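You operate a simulated robot arm through the tools that you are given. There is no shell and no other tool.

You run a simulated robot arm. Do the job below in one go: nothing can be reset, and whatever is moved stays where it is left.

Task
Crank all the blue cable onto the coil, fit both white clips and free the coil.
Fine: the clips well apart round the coil.

The check looks at the end state, three seconds after you hand in, the way a careful person would. Anything else that was tipped, shoved, dropped, spilled or broken makes it a failure.

Robot
A 7-joint arm with a two-finger gripper, fixed in place. Base frame: the origin is at the foot of the arm, x ahead of it, y to its left, z up. Units: m, rad, N and s.
With the tool pointing down near the work surface it reaches from about 0.28 to 0.74 m from the base axis. Its first joint turns from -2.897 to 2.897 rad. Payload 1.71 kg.
The TCP is the grasp point between the finger pads, 0.02 m short of the fingertips. In the tool frame z runs along the fingers and y along their closing line. The gripper opens to 0.096 m. The gripper's body begins 0.113 m behind the TCP.
Orientation is told as [roll, pitch, yaw] about the base's x, y, z axes, in that order, counted from this pose: with the fingers straight down and closing along the base's y, the tool's x points along the base's -x, its y along +y and its z along -z.

Tools
- The arm moves only by the tool servo_tool. Its arguments are lists of equal length, an entry for each row: "linear": the shift along the base's x, y, z in m, a list of three; "turn": the turn, a rotation vector about the base's x, y, z in rad, a list of three; "jaw": the opening, from 0 (shut) to 1 (fully open). In form: {"linear": [[dx, dy, dz], ...], "turn": [[rx, ry, rz], ...], "jaw": [jaw, ...]}. A call has 1 to 20 rows; each row shifts and turns the commanded pose from where the row before left it. A row lasts 0.2 s, in which the tool goes at most 0.05 m and 0.15 rad; a call with a longer step from one row to the next is refused whole, and so is a gripper value outside its range. A pose out of reach is approached as far as the arm can. The call stops where the force on the tool passes 70 N (or 10 N more than at its start, if that is more) or the arm is blocked; 0.2 s more then pass. Each finger travels about 0.153 m/s and halts on what it meets, pressing with about 33 N; the grip force reading is that of the motor and also rises with nothing between the fingers. The clock runs only during rows and for 0.2 s after the last one: add rows that do not move to give the fingers time. The reply holds the time, the measured pose of the TCP, the force on the tool along the base axes, the opening and the grip force, in the units named above and with some noise, with the torque about the TCP (base axes, N m) and any sound that the robot's microphone picked up, and new pictures: "views" is both (left out), scene, wrist or none.
- Cameras (640 x 400 px; columns grow to the right, rows downward): "scene" is fixed at [0.0669, 0.5084, 1.4896]; the picture's right is [-0.02, -1.00, 0.00], its down [-0.73, 0.01, -0.68] and it looks along [0.68, -0.01, -0.73] (base axes); focal length 350 px, centre (320, 200). "wrist" rides on the gripper at [0.066, 0.014, -0.145] in the tool frame; the picture's right is [-0.21, 0.98, 0.00], its down [-0.88, -0.18, -0.45] and it looks along [-0.44, -0.09, 0.90] (tool axes); focal length 275 px, centre (320, 200). There is no depth. A picture from a camera that has moved, and an enlarged one, comes with that camera's place and axes in the base frame and with its lens. The place of the scene camera against the robot may be out by one fixed shift of up to 0.025 m in any direction.
- raise_lower(by): slides the trunk up (or, below 0, down) by that many m; the arm rides with it, the base frame stays. It gives what a move gives, with no picture.
- close_up(camera, box): a new picture of the part [left, top, right, bottom] of that camera's present view, enlarged. No time passes.
- job_done(): hands the job in; it is judged then, once.

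Nothing tells you positions but the pictures and the camera data. Unless the task says otherwise, let go and move clear before handing in.

The tools are called after "Emit:" as name(argument=value, ...) on one line, values as JSON. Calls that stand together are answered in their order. servo_tool: Moves the arm, as the interface text tells. Its arguments: {"type":"object","properties":{"linear":{"type":"array","items":{"type":"array","items":{"type":"number"}}},"turn":{"type":"array","items":{"type":"array","items":{"type":"number"}}},"jaw":{"type":"array","items":{"type":"number"}},"views":{"type":"string","enum":["both","scene","wrist","none"]}},"required":["linear","turn","jaw"]} The other tools are called the same way: raise_lower (by) slides the trunk up or down; close_up (camera, box) takes an enlarged picture of a part of a camera's view; job_done () hands the job in.

At the start:

```text
clock: 0.0
tool_pos: [0.4817, 0.3587, 1.1466]
ee_rot: [0.001, 0.002, -0.002]
wrist_force: [0.4, 0.4, 0.3]
torque: [-0.01, 0.03, -0.01]
gripper_width: 0.0964
gripper_force: 0.0
trunk travel left (down, up): [-0.275, 0.111]
```

scene: 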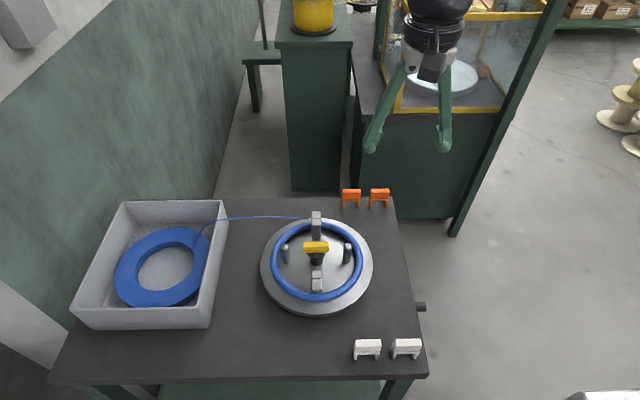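
wrist: 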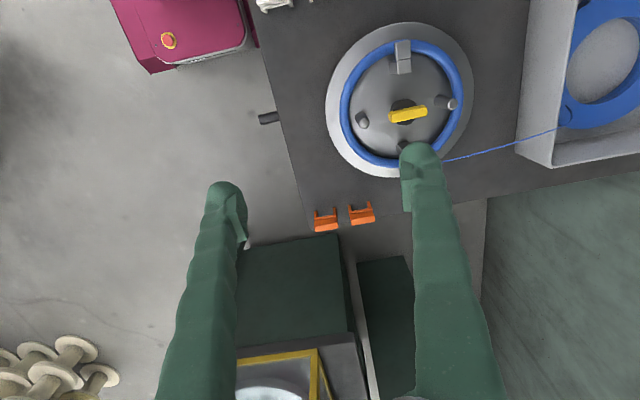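

I see a table with a turntable reel (blue ring of cable on it, yellow handle/knob in the centre), a bin with a blue cable coil at the left, two orange clips at the far edge and two white clips at the near right. I'll look closer before moving.

Emit:
close_up(camera="scene", box=[240, 180, 400, 330])

Emit:
close_up(camera="scene", box=[330, 290, 450, 380])

Emit:
close_up(camera="wrist", box=[240, 0, 500, 240])

Emit:
close_up(camera="scene", box=[60, 180, 260, 340])

Emit:
close_up(camera="scene", box=[320, 170, 440, 320])

```text
2.67 times, centred on (320, 255) of scene
camera zoom: at [0.0669, 0.5084, 1.4896], right [-0.02, -1.0, 0.0], down [-0.73, 0.01, -0.68], along [0.68, -0.01, -0.73], focal length 934 px, centre (320, 53)
```

zoom: 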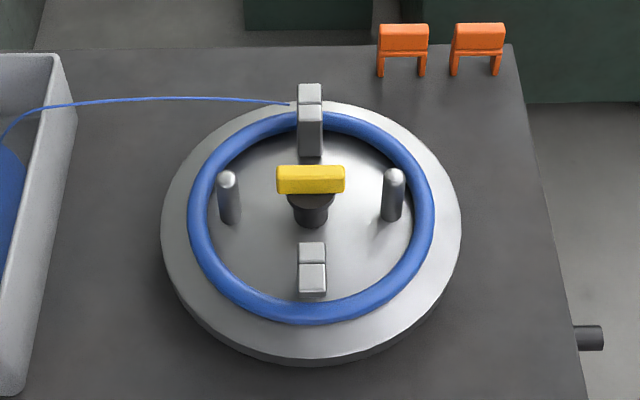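

```text
4.44 times, centred on (390, 335) of scene
camera zoom: at [0.0669, 0.5084, 1.4896], right [-0.02, -1.0, 0.0], down [-0.73, 0.01, -0.68], along [0.68, -0.01, -0.73], focal length 1557 px, centre (9, -400)
```

zoom: 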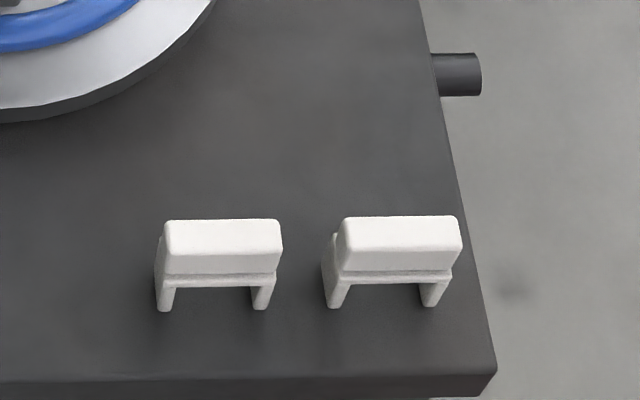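

```text
1.67 times, centred on (370, 120) of wrist
camera zoom: at [0.4177, 0.3724, 1.2936], right [0.21, 0.98, 0.0], down [0.88, -0.18, 0.44], along [0.43, -0.09, -0.9], focal length 459 px, centre (237, 333)
```

zoom: 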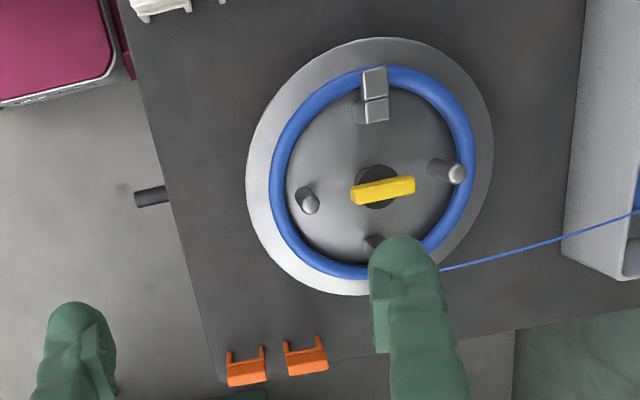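

```text
2.50 times, centred on (160, 260) of scene
camera zoom: at [0.0669, 0.5084, 1.4896], right [-0.02, -1.0, 0.0], down [-0.73, 0.01, -0.68], along [0.68, -0.01, -0.73], focal length 876 px, centre (720, 50)
```

zoom: 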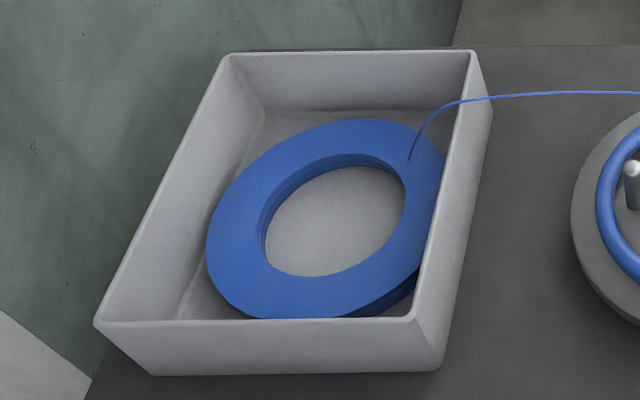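

```text
2.67 times, centred on (380, 245) of scene
camera zoom: at [0.0669, 0.5084, 1.4896], right [-0.02, -1.0, 0.0], down [-0.73, 0.01, -0.68], along [0.68, -0.01, -0.73], focal length 934 px, centre (160, 80)
```

zoom: 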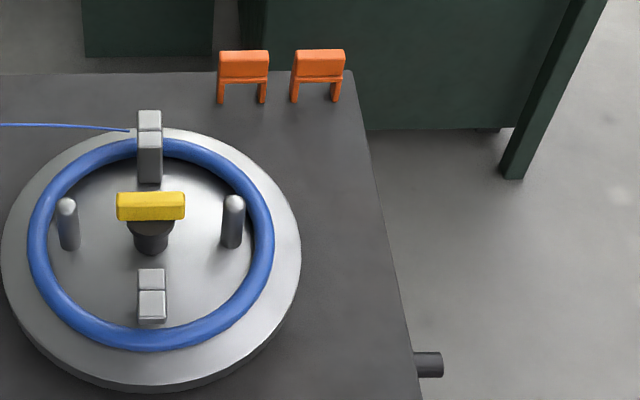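

The hub looks to be near (0.53, 0.51, 0.76) on a table of about 0.73 height, with the white clips near (0.34, 0.40) and (0.34, 0.32). I'll move the wrist camera to view the reel from better angles before touching anything.

Emit:
servo_tool(linear=[[-0.025, 0.036, 0], [-0.025, 0.036, 0], [-0.025, 0.036, 0], [-0.025, 0.036, 0], [-0.026, 0.036, 0], [0, 0, 0]], turn=[[0, 0, 0], [0, 0, 0], [0, 0, 0], [0, 0, 0], [0, 0, 0], [0, 0, 0]], jaw=[1, 1, 1, 1, 1, 1], views="both")

```text
clock: 1.4
tool_pos: [0.3373, 0.5366, 1.1574]
ee_rot: [0.003, -0.014, 0.0]
wrist_force: [0.1, 0.2, -0.4]
torque: [0.03, 0.0, -0.05]
gripper_width: 0.096
gripper_force: 0.0
trunk travel left (down, up): [-0.275, 0.111]
camera wrist: at [0.2729, 0.5515, 1.3028], right [0.21, 0.98, 0.0], down [0.87, -0.18, 0.46], along [0.45, -0.09, -0.89], focal length 275 px, centre (320, 200)
```

scene: 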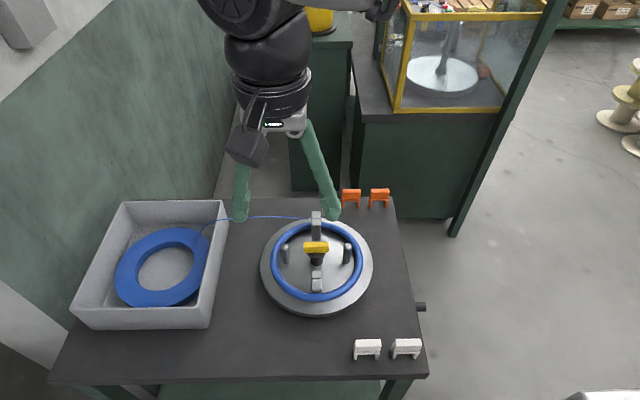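
wrist: 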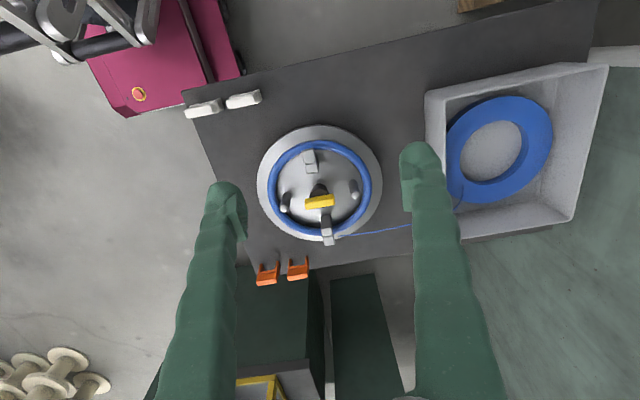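

The hub shows near image centre now; I'll zoom in on the reel, clips and side stub.

Emit:
close_up(camera="wrist", box=[240, 110, 400, 260])

Emit:
close_up(camera="wrist", box=[160, 70, 300, 160])

Emit:
close_up(camera="wrist", box=[410, 60, 620, 250])

```text
2.67 times, centred on (320, 185) of wrist
camera zoom: at [0.2729, 0.5515, 1.3028], right [0.21, 0.98, 0.0], down [0.87, -0.18, 0.46], along [0.45, -0.09, -0.89], focal length 734 px, centre (320, 240)
```

zoom: 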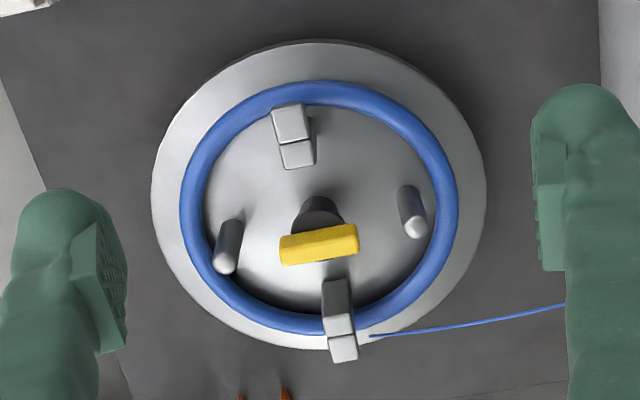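

```text
4.44 times, centred on (230, 115) of wrist
camera zoom: at [0.2729, 0.5515, 1.3028], right [0.21, 0.98, 0.0], down [0.87, -0.18, 0.46], along [0.45, -0.09, -0.89], focal length 1224 px, centre (720, 578)
```

zoom: 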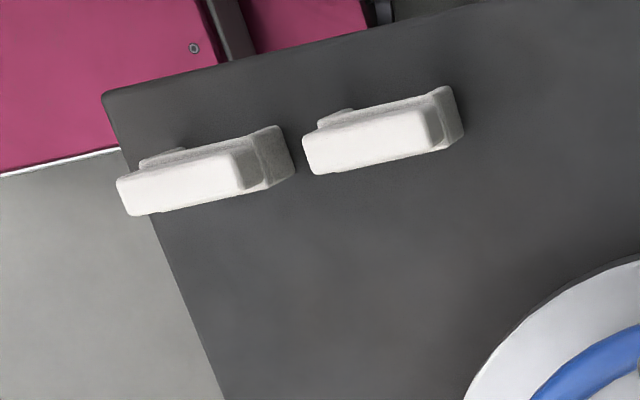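

```text
2.11 times, centred on (515, 155) of wrist
camera zoom: at [0.2729, 0.5515, 1.3028], right [0.21, 0.98, 0.0], down [0.87, -0.18, 0.46], along [0.45, -0.09, -0.89], focal length 580 px, centre (-90, 295)
```

zoom: 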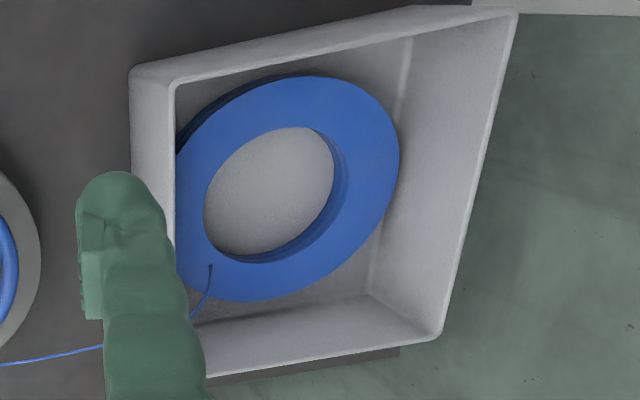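

The reel has two grey blocks, two round pins, a yellow T-handle on a dark hub, and the cable ring around them. I'll lower the camera to see details and locate them more precisely.

Emit:
servo_tool(linear=[[0.016, 0, -0.04], [0.016, 0, -0.04], [0.016, 0, -0.04], [0.016, 0, -0.04], [0.016, 0, -0.04], [0, 0, 0], [0, 0, 0]], turn=[[0, 0, 0], [0, 0, 0], [0, 0, 0], [0, 0, 0], [0, 0, 0], [0, 0, 0], [0, 0, 0]], jaw=[1, 1, 1, 1, 1, 1, 1], views="wrist")

Emit:
close_up(camera="wrist", box=[200, 60, 440, 280])

```text
clock: 3.0
tool_pos: [0.42, 0.5404, 0.9592]
ee_rot: [-0.001, -0.015, -0.001]
wrist_force: [-0.4, -0.3, -0.2]
torque: [0.01, 0.03, 0.0]
gripper_width: 0.096
gripper_force: 0.1
trunk travel left (down, up): [-0.275, 0.111]
camera wrist: at [0.3552, 0.5548, 1.1035], right [0.21, 0.98, 0.0], down [0.87, -0.18, 0.46], along [0.45, -0.09, -0.89], focal length 275 px, centre (320, 200)
```

wrist: 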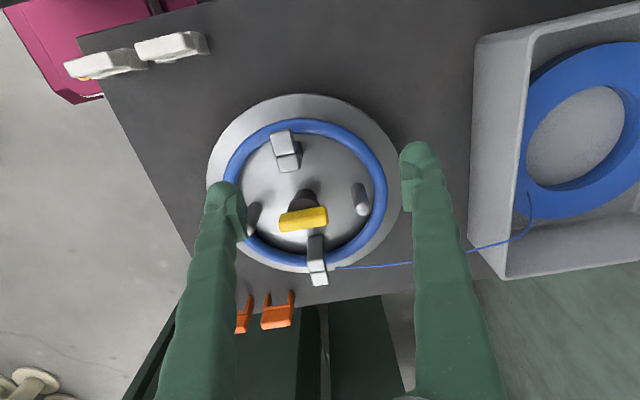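

```text
1.82 times, centred on (320, 170) of wrist
camera zoom: at [0.3552, 0.5548, 1.1035], right [0.21, 0.98, 0.0], down [0.87, -0.18, 0.46], along [0.45, -0.09, -0.89], focal length 500 px, centre (320, 254)
```

zoom: 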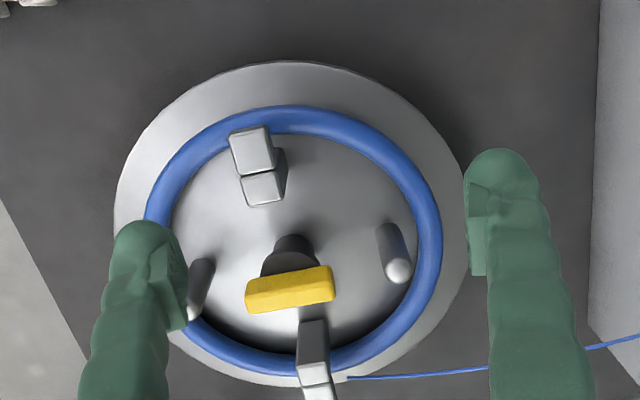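

I'm still unsure of the block shape, so I'll tilt the tool to get a lower, more sideways look at the reel from the near side.

Emit:
servo_tool(linear=[[-0.02, -0.005, -0.01], [-0.02, -0.005, -0.015], [-0.02, -0.005, -0.02], [-0.017, -0.005, -0.03], [-0.016, -0.004, -0.03], [0, 0, 0], [0, 0, 0]], turn=[[0, -0.1, 0], [0, -0.1, 0], [0, -0.1, 0], [0, -0.1, 0], [0, -0.1, 0], [0, 0, 0], [0, 0, 0]], jaw=[1, 1, 1, 1, 1, 1, 1], views="both")

Emit:
close_up(camera="wrist", box=[220, 80, 430, 280])

```text
clock: 4.6
tool_pos: [0.3306, 0.5126, 0.8542]
ee_rot: [0.009, -0.515, -0.018]
wrist_force: [-1.1, 0.0, 0.3]
torque: [-0.02, -0.02, 0.03]
gripper_width: 0.0962
gripper_force: 0.0
trunk travel left (down, up): [-0.275, 0.111]
camera wrist: at [0.2047, 0.5271, 0.9495], right [0.19, 0.97, 0.11], down [0.54, -0.2, 0.82], along [0.82, -0.1, -0.57], focal length 275 px, centre (320, 200)
```

scene: 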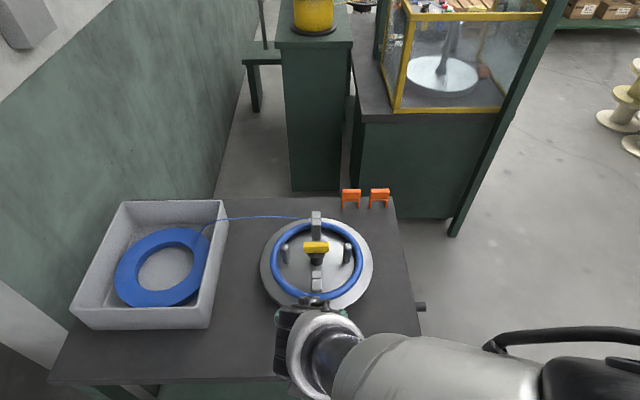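
wrist: 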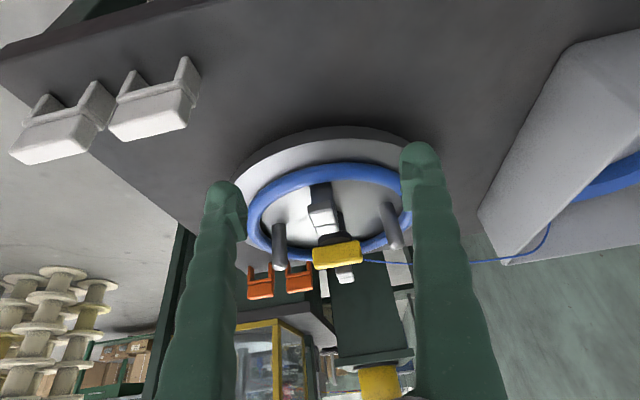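

```text
2.00 times, centred on (325, 180) of wrist
camera zoom: at [0.2047, 0.5271, 0.9495], right [0.19, 0.97, 0.11], down [0.54, -0.2, 0.82], along [0.82, -0.1, -0.57], focal length 551 px, centre (310, 240)
```

zoom: 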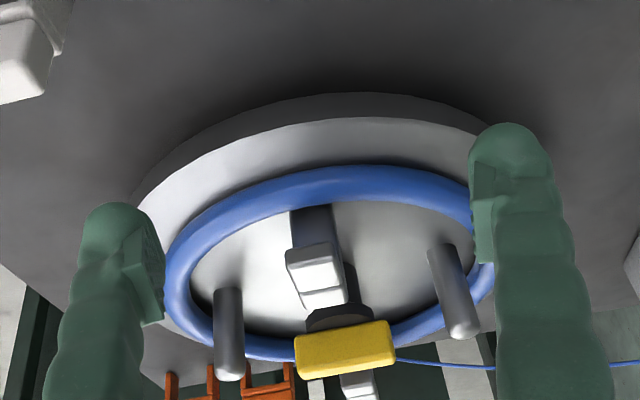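

The blocks turn out to be hooks with lips over the ring. The pins stand at about (0.526, 0.573) and (0.526, 0.427), tops at z 0.814, so the hub is at (0.526, 0.500) and the plate top at about 0.753. The cable comes in on the far side from +y, so winding goes clockwise seen from above. Next I'll straighten the tool, rise, and lower the trunk for more reach.

Emit:
servo_tool(linear=[[0, -0.01, 0.045], [0, -0.015, 0.045], [0.01, -0.015, 0.045], [0.02, -0.015, 0.045], [0.02, -0.015, 0.04], [0.02, -0.015, 0.03], [0, 0, 0], [0, 0, 0]], turn=[[0, 0.1, 0], [0, 0.1, 0], [0, 0.1, 0], [0, 0.1, 0], [0, 0.1, 0], [0, 0, 0], [0, 0, 0], [0, 0, 0]], jaw=[1, 1, 1, 1, 1, 1, 1, 1], views="none")

Emit:
raise_lower(by=-0.15)

```text
refused: row 4 steps farther than a row can; nothing moved
```

```text
clock: 5.9
tool_pos: [0.3293, 0.506, 0.7416]
ee_rot: [0.002, -0.541, -0.041]
wrist_force: [-1.0, 0.3, 0.3]
torque: [-0.08, -0.07, -0.08]
gripper_width: 0.0959
gripper_force: 0.1
trunk travel left (down, up): [-0.154, 0.232]
stopped: the force on the tool passed its limit at 158 N (the readings are from after the stop); the commanded pose is now the measured one
```

The first move was refused and the trunk still went down, so the fingertips touched the table. I'm lifting straight up now and checking that nothing was disturbed.

Emit:
servo_tool(linear=[[0, 0, 0.03], [0, 0, 0.04], [0, 0, 0.04], [0, 0, 0.04], [0, 0, 0]], turn=[[0, 0, 0], [0, 0, 0], [0, 0, 0], [0, 0, 0], [0, 0, 0]], jaw=[1, 1, 1, 1, 1], views="both")

```text
clock: 7.3
tool_pos: [0.3846, 0.4556, 0.8929]
ee_rot: [-0.015, -0.557, -0.167]
wrist_force: [0.2, -0.3, 0.5]
torque: [0.06, 0.02, 0.04]
gripper_width: 0.096
gripper_force: 0.0
trunk travel left (down, up): [-0.154, 0.232]
stopped in row 5: the arm was blocked; the commanded pose is now the measured one
camera wrist: at [0.2587, 0.4939, 0.9821], right [0.34, 0.93, 0.1], down [0.47, -0.26, 0.84], along [0.81, -0.24, -0.53], focal length 275 px, centre (320, 200)
```

scene: 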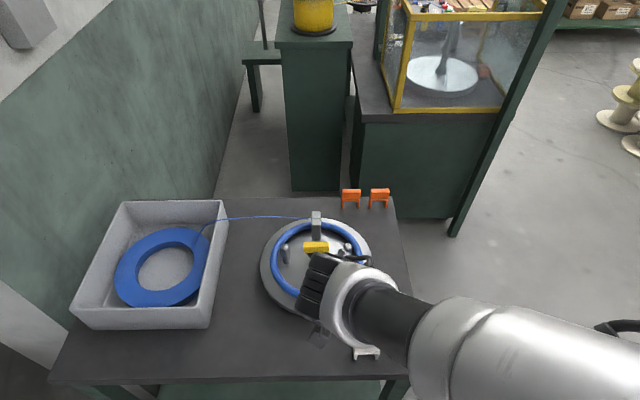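
wrist: 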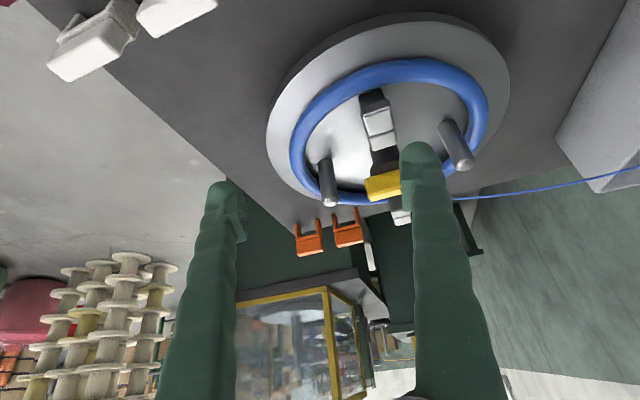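

The tool drifted and the arm reports being blocked with no force at the tool. I'll check the clips and the arm's clearance before any further motion.

Emit:
close_up(camera="wrist", box=[0, 0, 260, 160])

Emit:
close_up(camera="scene", box=[240, 200, 480, 400])

```text
2.46 times, centred on (130, 80) of wrist
camera zoom: at [0.2587, 0.4939, 0.9821], right [0.34, 0.93, 0.1], down [0.47, -0.26, 0.84], along [0.81, -0.24, -0.53], focal length 678 px, centre (788, 495)
```

zoom: 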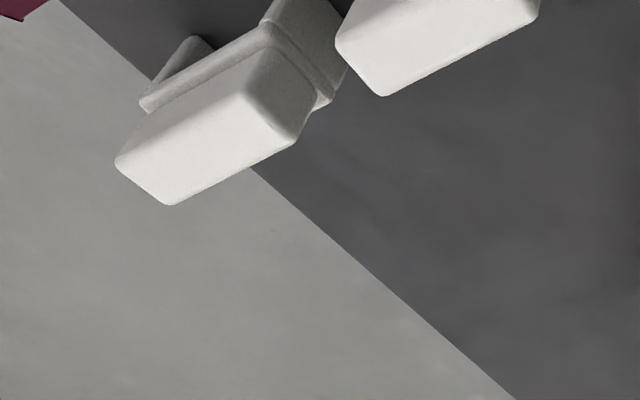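

```text
2.00 times, centred on (360, 300) of scene
camera zoom: at [0.0669, 0.5084, 1.4896], right [-0.02, -1.0, 0.0], down [-0.73, 0.01, -0.68], along [0.68, -0.01, -0.73], focal length 700 px, centre (240, 0)
```

zoom: 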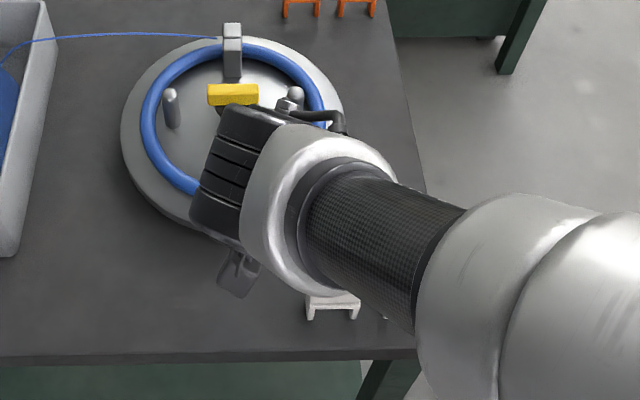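

The clips are still upright and in place. I'll bring the tool back to vertical in small steps while rising.

Emit:
servo_tool(linear=[[0, 0, 0.01], [0, 0, 0.01], [0, 0, 0.015], [0, 0, 0.015], [0, 0, 0.015], [0, 0, 0.02], [0, 0, 0]], turn=[[0, 0.09, 0], [0, 0.09, 0], [0, 0.09, 0], [0, 0.09, 0], [0, 0.1, 0], [0, 0.09, 0], [0, 0, 0]], jaw=[1, 1, 1, 1, 1, 1, 1], views="both")

```text
clock: 8.9
tool_pos: [0.3607, 0.4741, 0.9774]
ee_rot: [-0.075, -0.005, -0.098]
wrist_force: [0.8, -0.3, 0.0]
torque: [-0.03, 0.04, 0.0]
gripper_width: 0.0959
gripper_force: 0.0
trunk travel left (down, up): [-0.154, 0.232]
camera wrist: at [0.2991, 0.5063, 1.1222], right [0.3, 0.95, -0.07], down [0.85, -0.24, 0.46], along [0.42, -0.2, -0.88], focal length 275 px, centre (320, 200)
```

scene: 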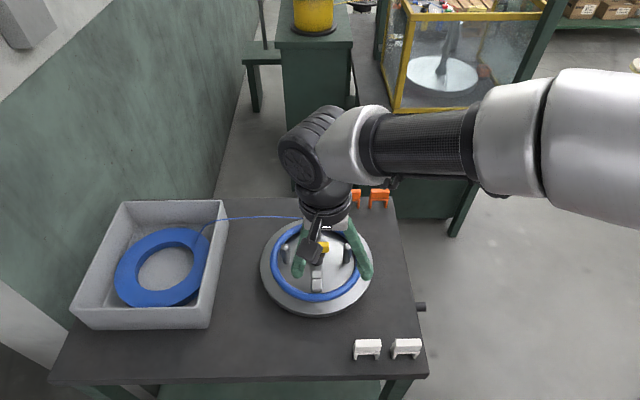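
wrist: 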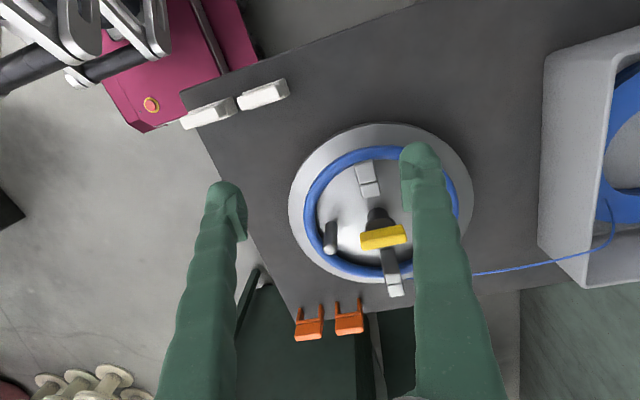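

Everything is where it was, and the trunk is now 0.12 m lower. Next I'll straighten the tool and hover over the pin at (0.526, 0.427) with a partly closed jaw.

Emit:
servo_tool(linear=[[0.033, -0.01, -0.01], [0.033, -0.01, -0.02], [0.033, -0.01, -0.02], [0.033, -0.01, -0.02], [0.033, -0.0076, -0.01], [0, 0, 0], [0, 0, 0]], turn=[[0.015, 0, 0.02], [0.015, 0, 0.02], [0.015, 0, 0.02], [0.015, 0, 0.02], [0.015, 0, 0.018], [0, 0, 0], [0, 0, 0]], jaw=[0.7, 0.5, 0.4, 0.38, 0.38, 0.38, 0.38], views="both")

Emit:
close_up(camera="wrist", box=[200, 80, 500, 300])

```text
clock: 10.5
tool_pos: [0.5251, 0.4296, 0.898]
ee_rot: [0.002, -0.003, -0.003]
wrist_force: [0.0, 0.8, 0.4]
torque: [0.02, -0.04, 0.0]
gripper_width: 0.0367
gripper_force: 0.1
trunk travel left (down, up): [-0.154, 0.232]
camera wrist: at [0.4602, 0.4442, 1.0434], right [0.21, 0.98, 0.0], down [0.87, -0.19, 0.45], along [0.44, -0.09, -0.89], focal length 275 px, centre (320, 200)
```

scene: 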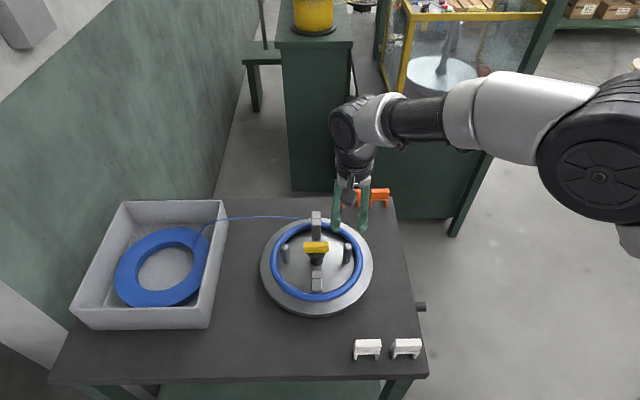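
wrist: 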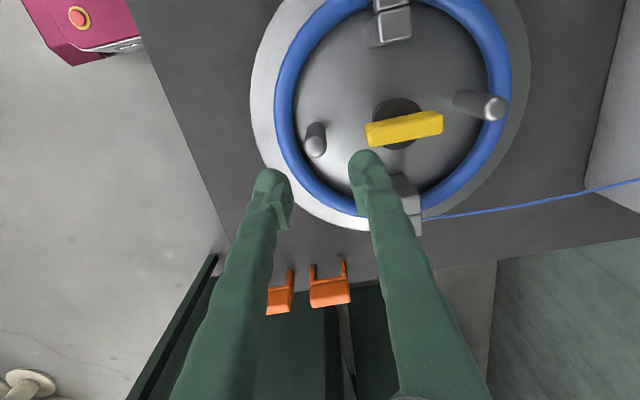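

```text
1.82 times, centred on (350, 190) of wrist
camera zoom: at [0.4602, 0.4442, 1.0434], right [0.21, 0.98, 0.0], down [0.87, -0.19, 0.45], along [0.44, -0.09, -0.89], focal length 500 px, centre (266, 218)
```

zoom: 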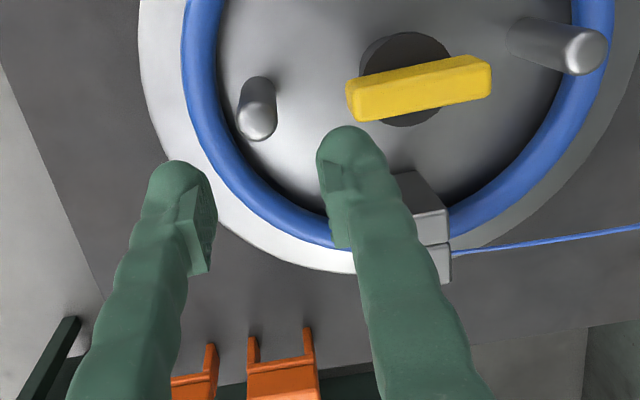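

The pin is confirmed at about (0.525, 0.427). I'll lower onto it and grip it gently.

Emit:
servo_tool(linear=[[0, -0.003, -0.03], [0, 0, -0.035], [0, 0, -0.035], [0, 0, 0], [0, 0, 0], [0, 0, 0]], turn=[[0, 0, 0], [0, 0, 0], [0, 0, 0], [0, 0, 0], [0, 0, 0], [0, 0, 0]], jaw=[0.38, 0.38, 0.38, 0.38, 0.1, 0.1], views="both")

```text
clock: 11.9
tool_pos: [0.5212, 0.4225, 0.8087]
ee_rot: [0.009, -0.021, -0.004]
wrist_force: [11.9, -11.3, 60.6]
torque: [-1.56, 0.26, -0.57]
gripper_width: 0.0291
gripper_force: 14.3
trunk travel left (down, up): [-0.154, 0.232]
camera wrist: at [0.4543, 0.4353, 0.9538], right [0.21, 0.98, 0.01], down [0.87, -0.19, 0.46], along [0.45, -0.09, -0.89], focal length 275 px, centre (320, 200)
```

scene: 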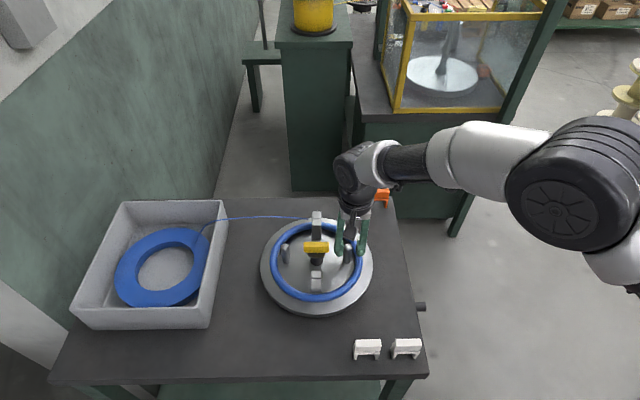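
wrist: 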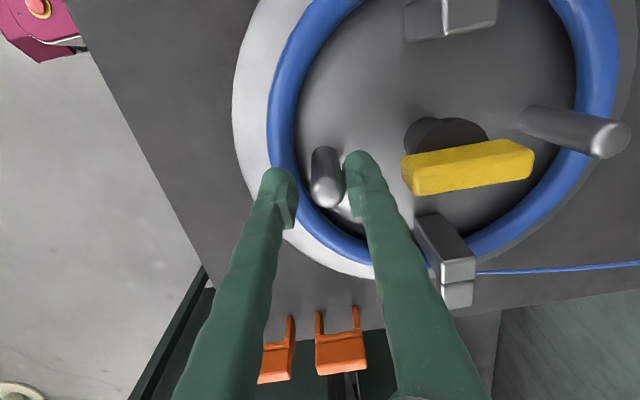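

The outer finger is pressing on the ring (60 N), so I'm lifting off. I'll turn the gripper 90° so the fingers straddle the pin tangentially, clear of the ring.

Emit:
servo_tool(linear=[[0, 0, 0.04], [0.002, 0.002, 0.03], [0, 0, 0], [0, 0, 0], [0, 0, 0], [0, 0, 0], [0, 0, 0], [0, 0, 0], [0, 0, 0], [0, 0, 0], [0, 0, 0], [0, 0, 0], [0, 0, 0], [0, 0, 0]], turn=[[0, 0, 0], [0, 0, 0], [0, 0, 0.14], [0, 0, 0.14], [0, 0, 0.14], [0, 0, 0.14], [0, 0, 0.14], [0, 0, 0.14], [0, 0, 0.14], [0, 0, 0.14], [0, 0, 0.14], [0, 0, 0.14], [0, 0, 0.14], [0, 0, 0]], jaw=[0.38, 0.38, 0.38, 0.38, 0.38, 0.38, 0.38, 0.38, 0.38, 0.38, 0.38, 0.38, 0.38, 0.38], views="both")

```text
clock: 14.9
tool_pos: [0.5286, 0.4264, 0.8674]
ee_rot: [0.001, -0.005, 1.539]
wrist_force: [0.2, 1.1, 0.1]
torque: [0.0, 0.03, -0.02]
gripper_width: 0.0365
gripper_force: 0.0
trunk travel left (down, up): [-0.154, 0.232]
camera wrist: at [0.5141, 0.3598, 1.0131], right [-0.97, 0.24, 0.0], down [0.21, 0.87, 0.45], along [0.1, 0.44, -0.89], focal length 275 px, centre (320, 200)
```

scene: 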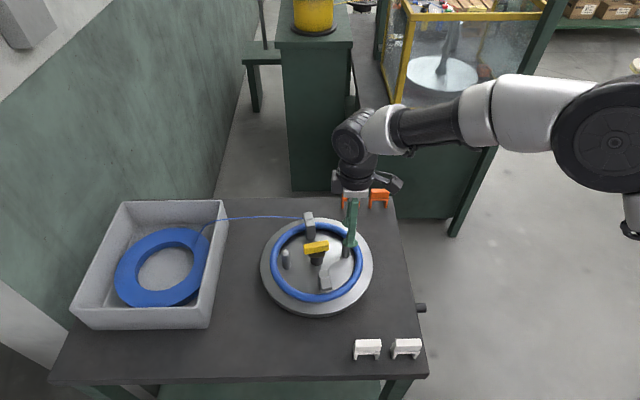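
wrist: 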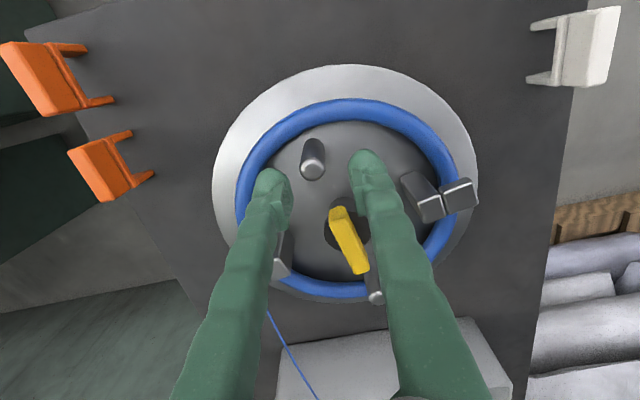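

The plate turned slightly when I pressed (it spins freely). I'll check the reel and cable state up close.

Emit:
close_up(camera="scene", box=[180, 190, 400, 330])

Emit:
close_up(camera="wrist", box=[200, 50, 500, 310])

```text
2.86 times, centred on (290, 260) of scene
camera zoom: at [0.0669, 0.5084, 1.4896], right [-0.02, -1.0, 0.0], down [-0.73, 0.01, -0.68], along [0.68, -0.01, -0.73], focal length 1001 px, centre (406, 29)
```

zoom: 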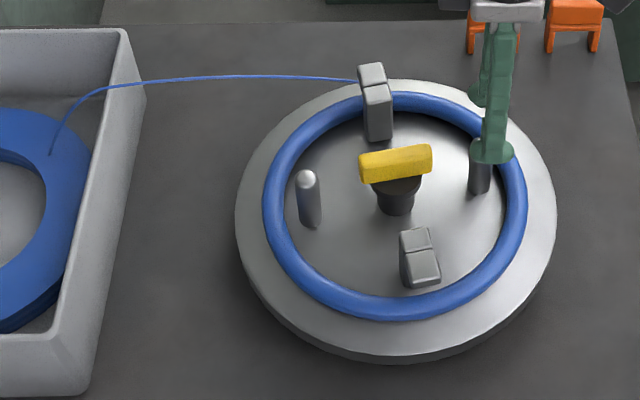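

```text
1.54 times, centred on (350, 180) of wrist
camera zoom: at [0.5141, 0.3598, 1.0131], right [-0.97, 0.24, 0.0], down [0.21, 0.87, 0.45], along [0.1, 0.44, -0.89], focal length 424 px, centre (274, 231)
```

zoom: 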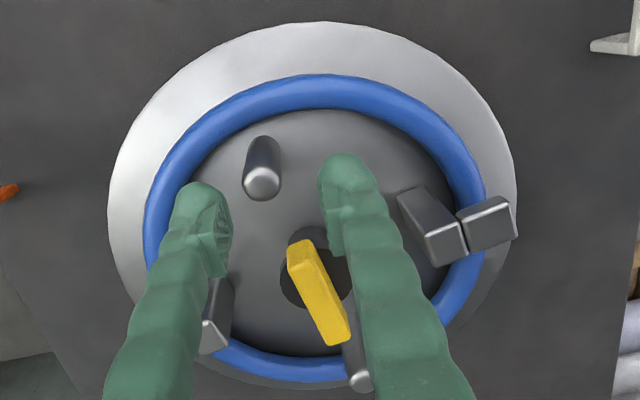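

The near view now shows each hook clearly: a post with a lip reaching out over the ring. The pin is now at about (0.538, 0.428), so I'll align the fingers tangentially and lower around it.

Emit:
servo_tool(linear=[[0.005, 0.001, 0], [0.0045, 0, 0], [0, 0, -0.03], [0, 0, -0.03], [0, 0, -0.012], [0, 0, 0], [0, 0, 0]], turn=[[0, 0, 0.1], [0, 0, 0.1], [0, 0, 0], [0, 0, 0], [0, 0, 0], [0, 0, 0], [0, 0, 0]], jaw=[0.4, 0.4, 0.4, 0.4, 0.4, 0.3, 0.3], views="both")

```text
clock: 16.5
tool_pos: [0.5354, 0.4284, 0.7955]
ee_rot: [-0.001, -0.007, 1.741]
wrist_force: [-1.3, 12.6, 10.6]
torque: [0.06, -0.04, -0.1]
gripper_width: 0.0288
gripper_force: 0.0
trunk travel left (down, up): [-0.154, 0.232]
camera wrist: at [0.5352, 0.3601, 0.9414], right [-1.0, 0.04, 0.0], down [0.04, 0.89, 0.45], along [0.02, 0.45, -0.89], focal length 275 px, centre (320, 200)
```

scene: 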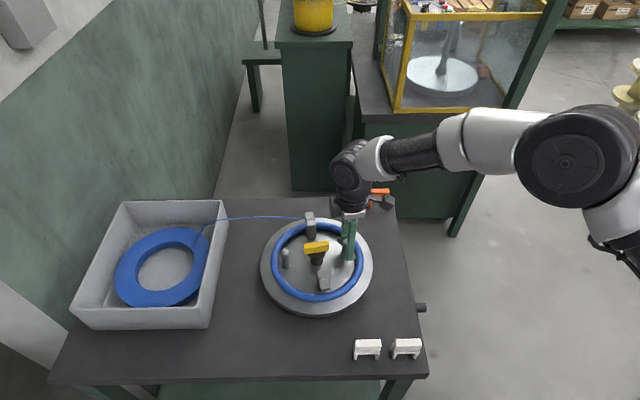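
wrist: 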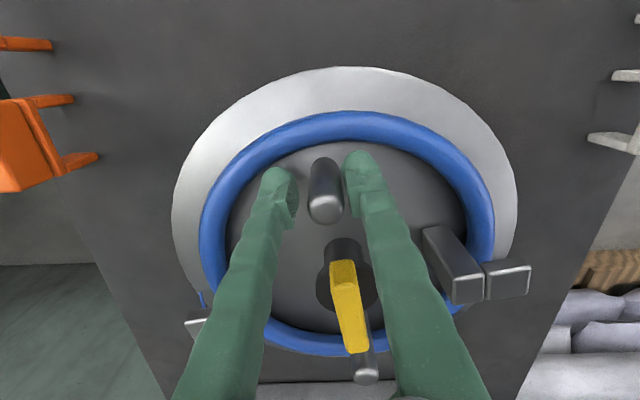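

The fingers straddle the pin but a fingertip seems to brush the ring (12 N). I'll rise 1 cm, shift a little toward the hub, and try a short clockwise arc.

Emit:
servo_tool(linear=[[0, 0.003, 0.01], [0, 0, 0], [-0.01032, -0.00108, 0], [-0.01038, 0.00039, 0], [-0.01021, 0.00185, 0], [-0.00986, 0.00327, 0], [-0.00929, 0.00462, 0], [0, 0, 0]], turn=[[0, 0, 0], [0, 0, 0], [0, 0, -0.1414], [0, 0, -0.1414], [0, 0, -0.1414], [0, 0, -0.1414], [0, 0, -0.1414], [0, 0, 0]], jaw=[0.3, 0.27, 0.27, 0.27, 0.27, 0.27, 0.27, 0.27], views="both")

```text
clock: 18.3
tool_pos: [0.4925, 0.4353, 0.8062]
ee_rot: [-0.004, -0.008, 1.029]
wrist_force: [40.6, -6.8, 3.6]
torque: [0.0, -0.09, 0.36]
gripper_width: 0.0486
gripper_force: 16.9
trunk travel left (down, up): [-0.154, 0.232]
camera wrist: at [0.4486, 0.386, 0.9513], right [-0.73, 0.68, 0.0], down [0.61, 0.65, 0.45], along [0.31, 0.33, -0.89], focal length 275 px, centre (320, 200)
```

scene: 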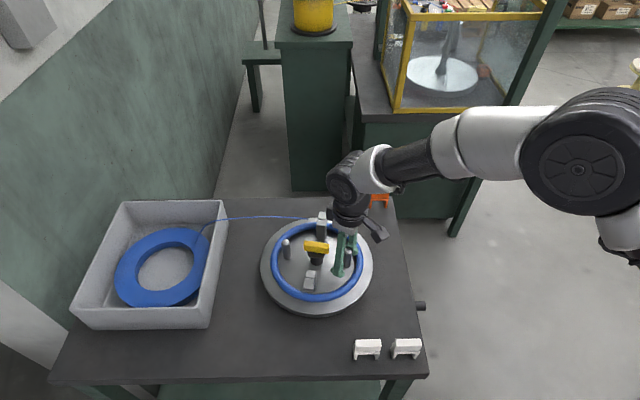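
wrist: 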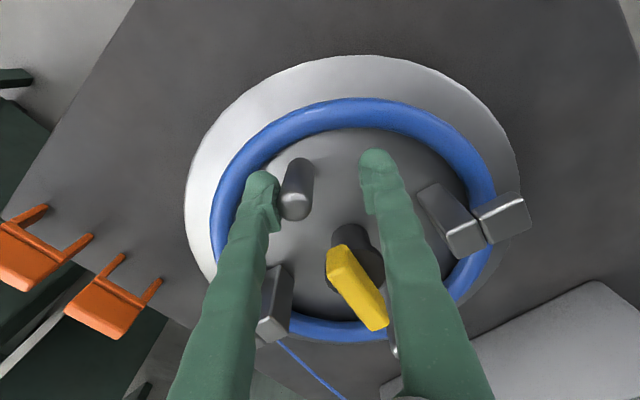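

The plate turned clockwise part of the way, but the pin pushed the trailing finger open (about 40 N). Let me check the cable and hooks before choosing how to push.

Emit:
close_up(camera="scene", box=[180, 190, 400, 330])

Emit:
close_up(camera="wrist", box=[170, 40, 550, 360])

```text
2.86 times, centred on (290, 260) of scene
camera zoom: at [0.0669, 0.5084, 1.4896], right [-0.02, -1.0, 0.0], down [-0.73, 0.01, -0.68], along [0.68, -0.01, -0.73], focal length 1001 px, centre (406, 29)
```

zoom: 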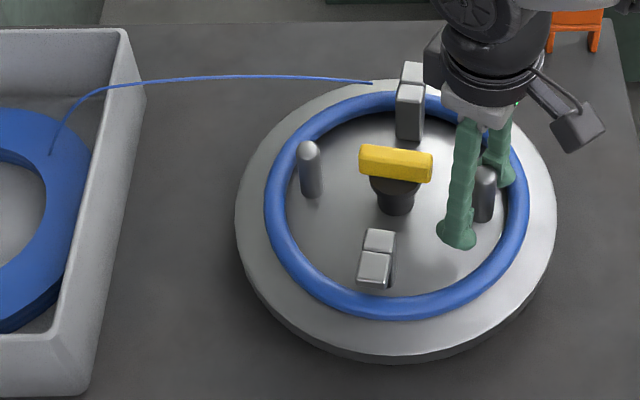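

```text
1.25 times, centred on (360, 200) of wrist
camera zoom: at [0.4486, 0.386, 0.9513], right [-0.73, 0.68, 0.0], down [0.61, 0.65, 0.45], along [0.31, 0.33, -0.89], focal length 344 px, centre (270, 200)
```

zoom: 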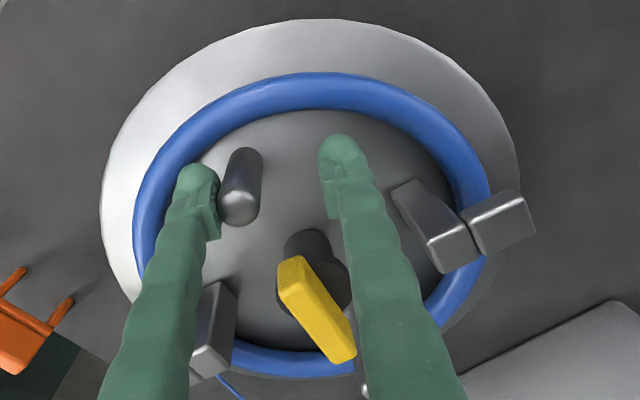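

The plate follows clockwise with the cable, but it needs about 40 N, more than a single open finger holds. I'll back off, close the fingers, and use the closed pair's flat side as a rigid pusher behind the pin.

Emit:
servo_tool(linear=[[0.008, -0.004, 0], [0, 0, 0.03], [0, 0, 0.04], [0.0106, -0.0006, 0], [0.0106, -0.0006, 0], [0.0106, -0.0006, 0], [0.0106, -0.0006, 0], [0, 0, 0], [0, 0, 0], [0, 0, 0], [0, 0, 0], [0, 0, 0], [0, 0, 0], [0, 0, 0], [0, 0, 0], [0, 0, 0], [0, 0, 0], [0, 0, 0], [0, 0, 0]], turn=[[0, 0, 0], [0, 0, 0], [0, 0, 0], [0, 0, 0.145], [0, 0, 0.145], [0, 0, 0.145], [0, 0, 0.145], [0, 0, 0.145], [0, 0, 0.145], [0, 0, 0.145], [0, 0, 0.145], [0, 0, 0.145], [0, 0, 0.145], [0, 0, 0.145], [0, 0, 0.145], [0, 0, 0.145], [0, 0, 0.145], [0, 0, 0.145], [0, 0, 0.145]], jaw=[0.45, 0.45, 0.45, 0.3, 0.0, 0.0, 0.0, 0.0, 0.0, 0.0, 0.0, 0.0, 0.0, 0.0, 0.0, 0.0, 0.0, 0.0, 0.0], views="both")

Emit:
close_up(camera="scene", box=[180, 190, 400, 330])

```text
clock: 22.3
tool_pos: [0.5382, 0.4323, 0.8737]
ee_rot: [-0.001, -0.009, -2.928]
wrist_force: [-0.4, 0.0, 0.0]
torque: [-0.03, 0.01, 0.0]
gripper_width: 0.0
gripper_force: 29.4
trunk travel left (down, up): [-0.154, 0.232]
camera wrist: at [0.6076, 0.4341, 1.0199], right [0.01, -1.0, 0.0], down [-0.89, 0.0, 0.45], along [-0.45, 0.0, -0.89], focal length 275 px, centre (320, 200)
```

scene: 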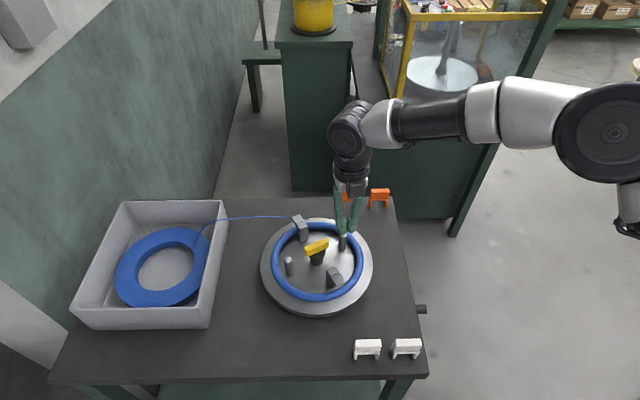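
wrist: 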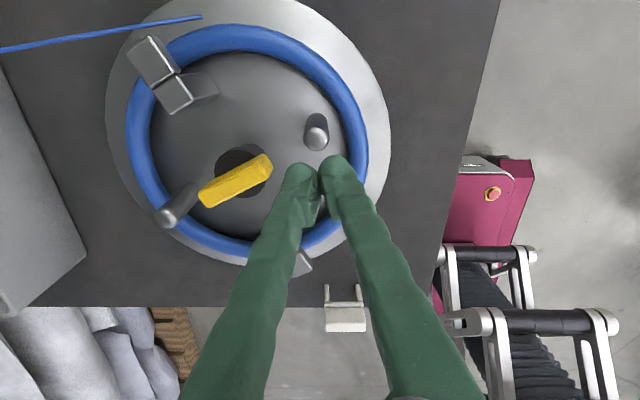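

```text
2.86 times, centred on (290, 260) of scene
camera zoom: at [0.0669, 0.5084, 1.4896], right [-0.02, -1.0, 0.0], down [-0.73, 0.01, -0.68], along [0.68, -0.01, -0.73], focal length 1001 px, centre (406, 29)
```

zoom: 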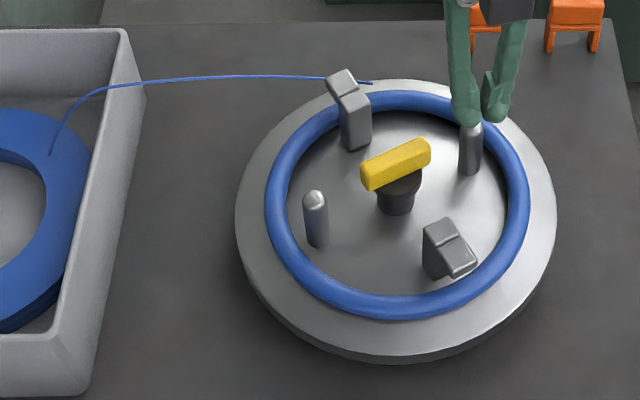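

The plate swung back counter-clockwise to about +25° once I let go of the pin. I'll wait briefly to see whether it is still moving on its own.

Emit:
servo_tool(linear=[[0, 0, 0], [0, 0, 0], [0, 0, 0], [0, 0, 0], [0, 0, 0]], turn=[[0, 0, 0], [0, 0, 0], [0, 0, 0], [0, 0, 0], [0, 0, 0]], jaw=[0, 0, 0, 0, 0], views="wrist")

Emit:
close_up(camera="scene", box=[180, 190, 400, 330])

Emit:
close_up(camera="wrist", box=[90, 0, 400, 280])

```text
clock: 23.5
tool_pos: [0.5379, 0.4339, 0.8752]
ee_rot: [0.0, -0.008, -2.93]
wrist_force: [0.0, -0.6, 0.4]
torque: [0.02, 0.03, 0.0]
gripper_width: 0.0
gripper_force: 30.0
trunk travel left (down, up): [-0.154, 0.232]
camera wrist: at [0.6075, 0.434, 1.02], right [0.0, -1.0, 0.0], down [-0.89, 0.0, 0.45], along [-0.45, 0.0, -0.89], focal length 275 px, centre (320, 200)
```

wrist: 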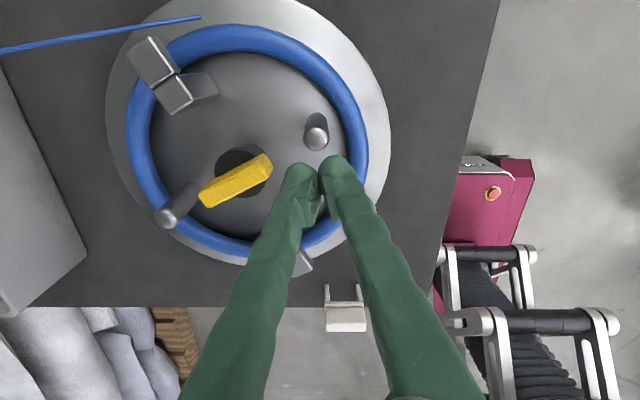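

```text
2.86 times, centred on (290, 260) of scene
camera zoom: at [0.0669, 0.5084, 1.4896], right [-0.02, -1.0, 0.0], down [-0.73, 0.01, -0.68], along [0.68, -0.01, -0.73], focal length 1001 px, centre (406, 29)
```

zoom: 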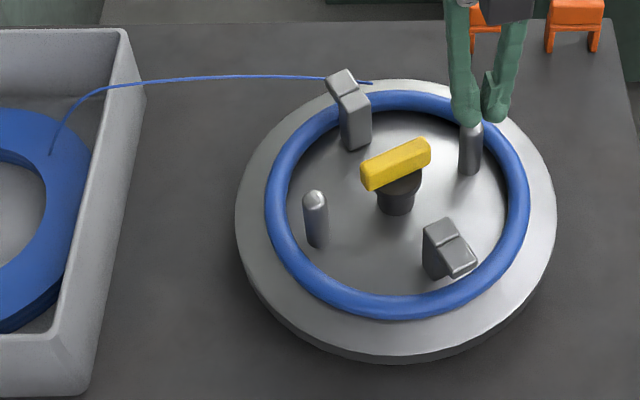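

```text
1.43 times, centred on (245, 140) of wrist
camera zoom: at [0.6075, 0.434, 1.02], right [0.0, -1.0, 0.0], down [-0.89, 0.0, 0.45], along [-0.45, 0.0, -0.89], focal length 393 px, centre (427, 286)
```

zoom: 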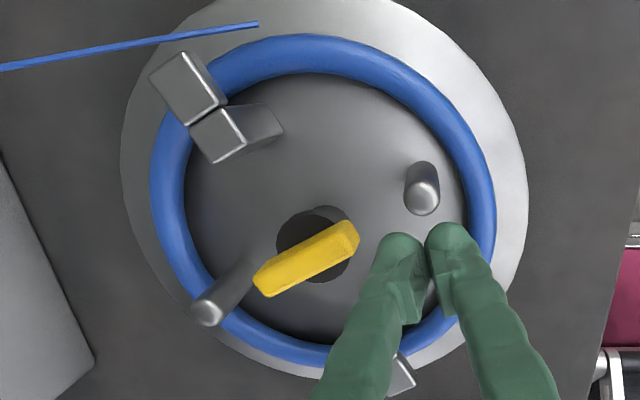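

It's at rest at roughly +27° (pin now near (0.558, 0.436)). I'll turn the closed fingers so their flat side faces the pin's path, move behind the pin, and lower.

Emit:
servo_tool(linear=[[0.011, 0.004, 0], [0.012, 0.004, 0], [0.012, 0.004, 0], [0.011, 0.005, 0], [0, 0.004, 0], [0, 0, -0.025], [0, 0, -0.025], [0, 0, -0.019], [0, 0, 0]], turn=[[0, 0, 0.12], [0, 0, 0.12], [0, 0, 0.12], [0, 0, 0.12], [0, 0, 0.12], [0, 0, 0], [0, 0, 0], [0, 0, 0], [0, 0, 0]], jaw=[0, 0, 0, 0, 0, 0, 0, 0, 0], views="both")

Emit:
close_up(camera="scene", box=[180, 190, 400, 330])

```text
clock: 25.5
tool_pos: [0.5842, 0.4567, 0.8039]
ee_rot: [-0.001, -0.007, -2.33]
wrist_force: [-0.8, 0.4, -0.3]
torque: [0.02, 0.05, -0.02]
gripper_width: 0.0
gripper_force: 29.2
trunk travel left (down, up): [-0.154, 0.232]
camera wrist: at [0.6423, 0.4953, 0.9499], right [0.57, -0.82, 0.0], down [-0.74, -0.51, 0.45], along [-0.37, -0.26, -0.89], focal length 275 px, centre (320, 200)
```

scene: 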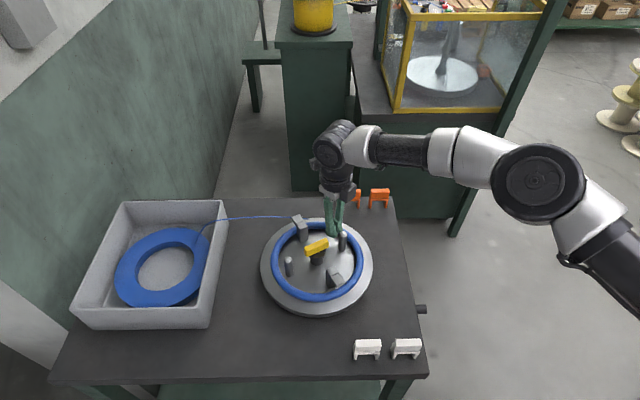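
wrist: 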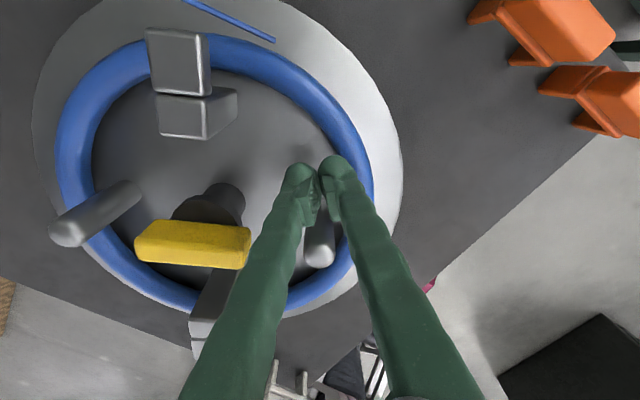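

```text
2.86 times, centred on (290, 260) of scene
camera zoom: at [0.0669, 0.5084, 1.4896], right [-0.02, -1.0, 0.0], down [-0.73, 0.01, -0.68], along [0.68, -0.01, -0.73], focal length 1001 px, centre (406, 29)
```

zoom: 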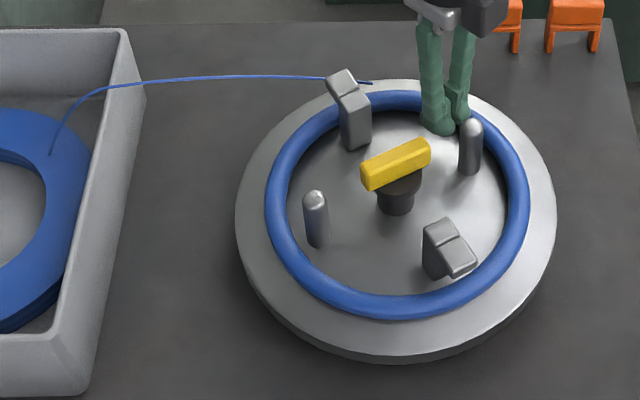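

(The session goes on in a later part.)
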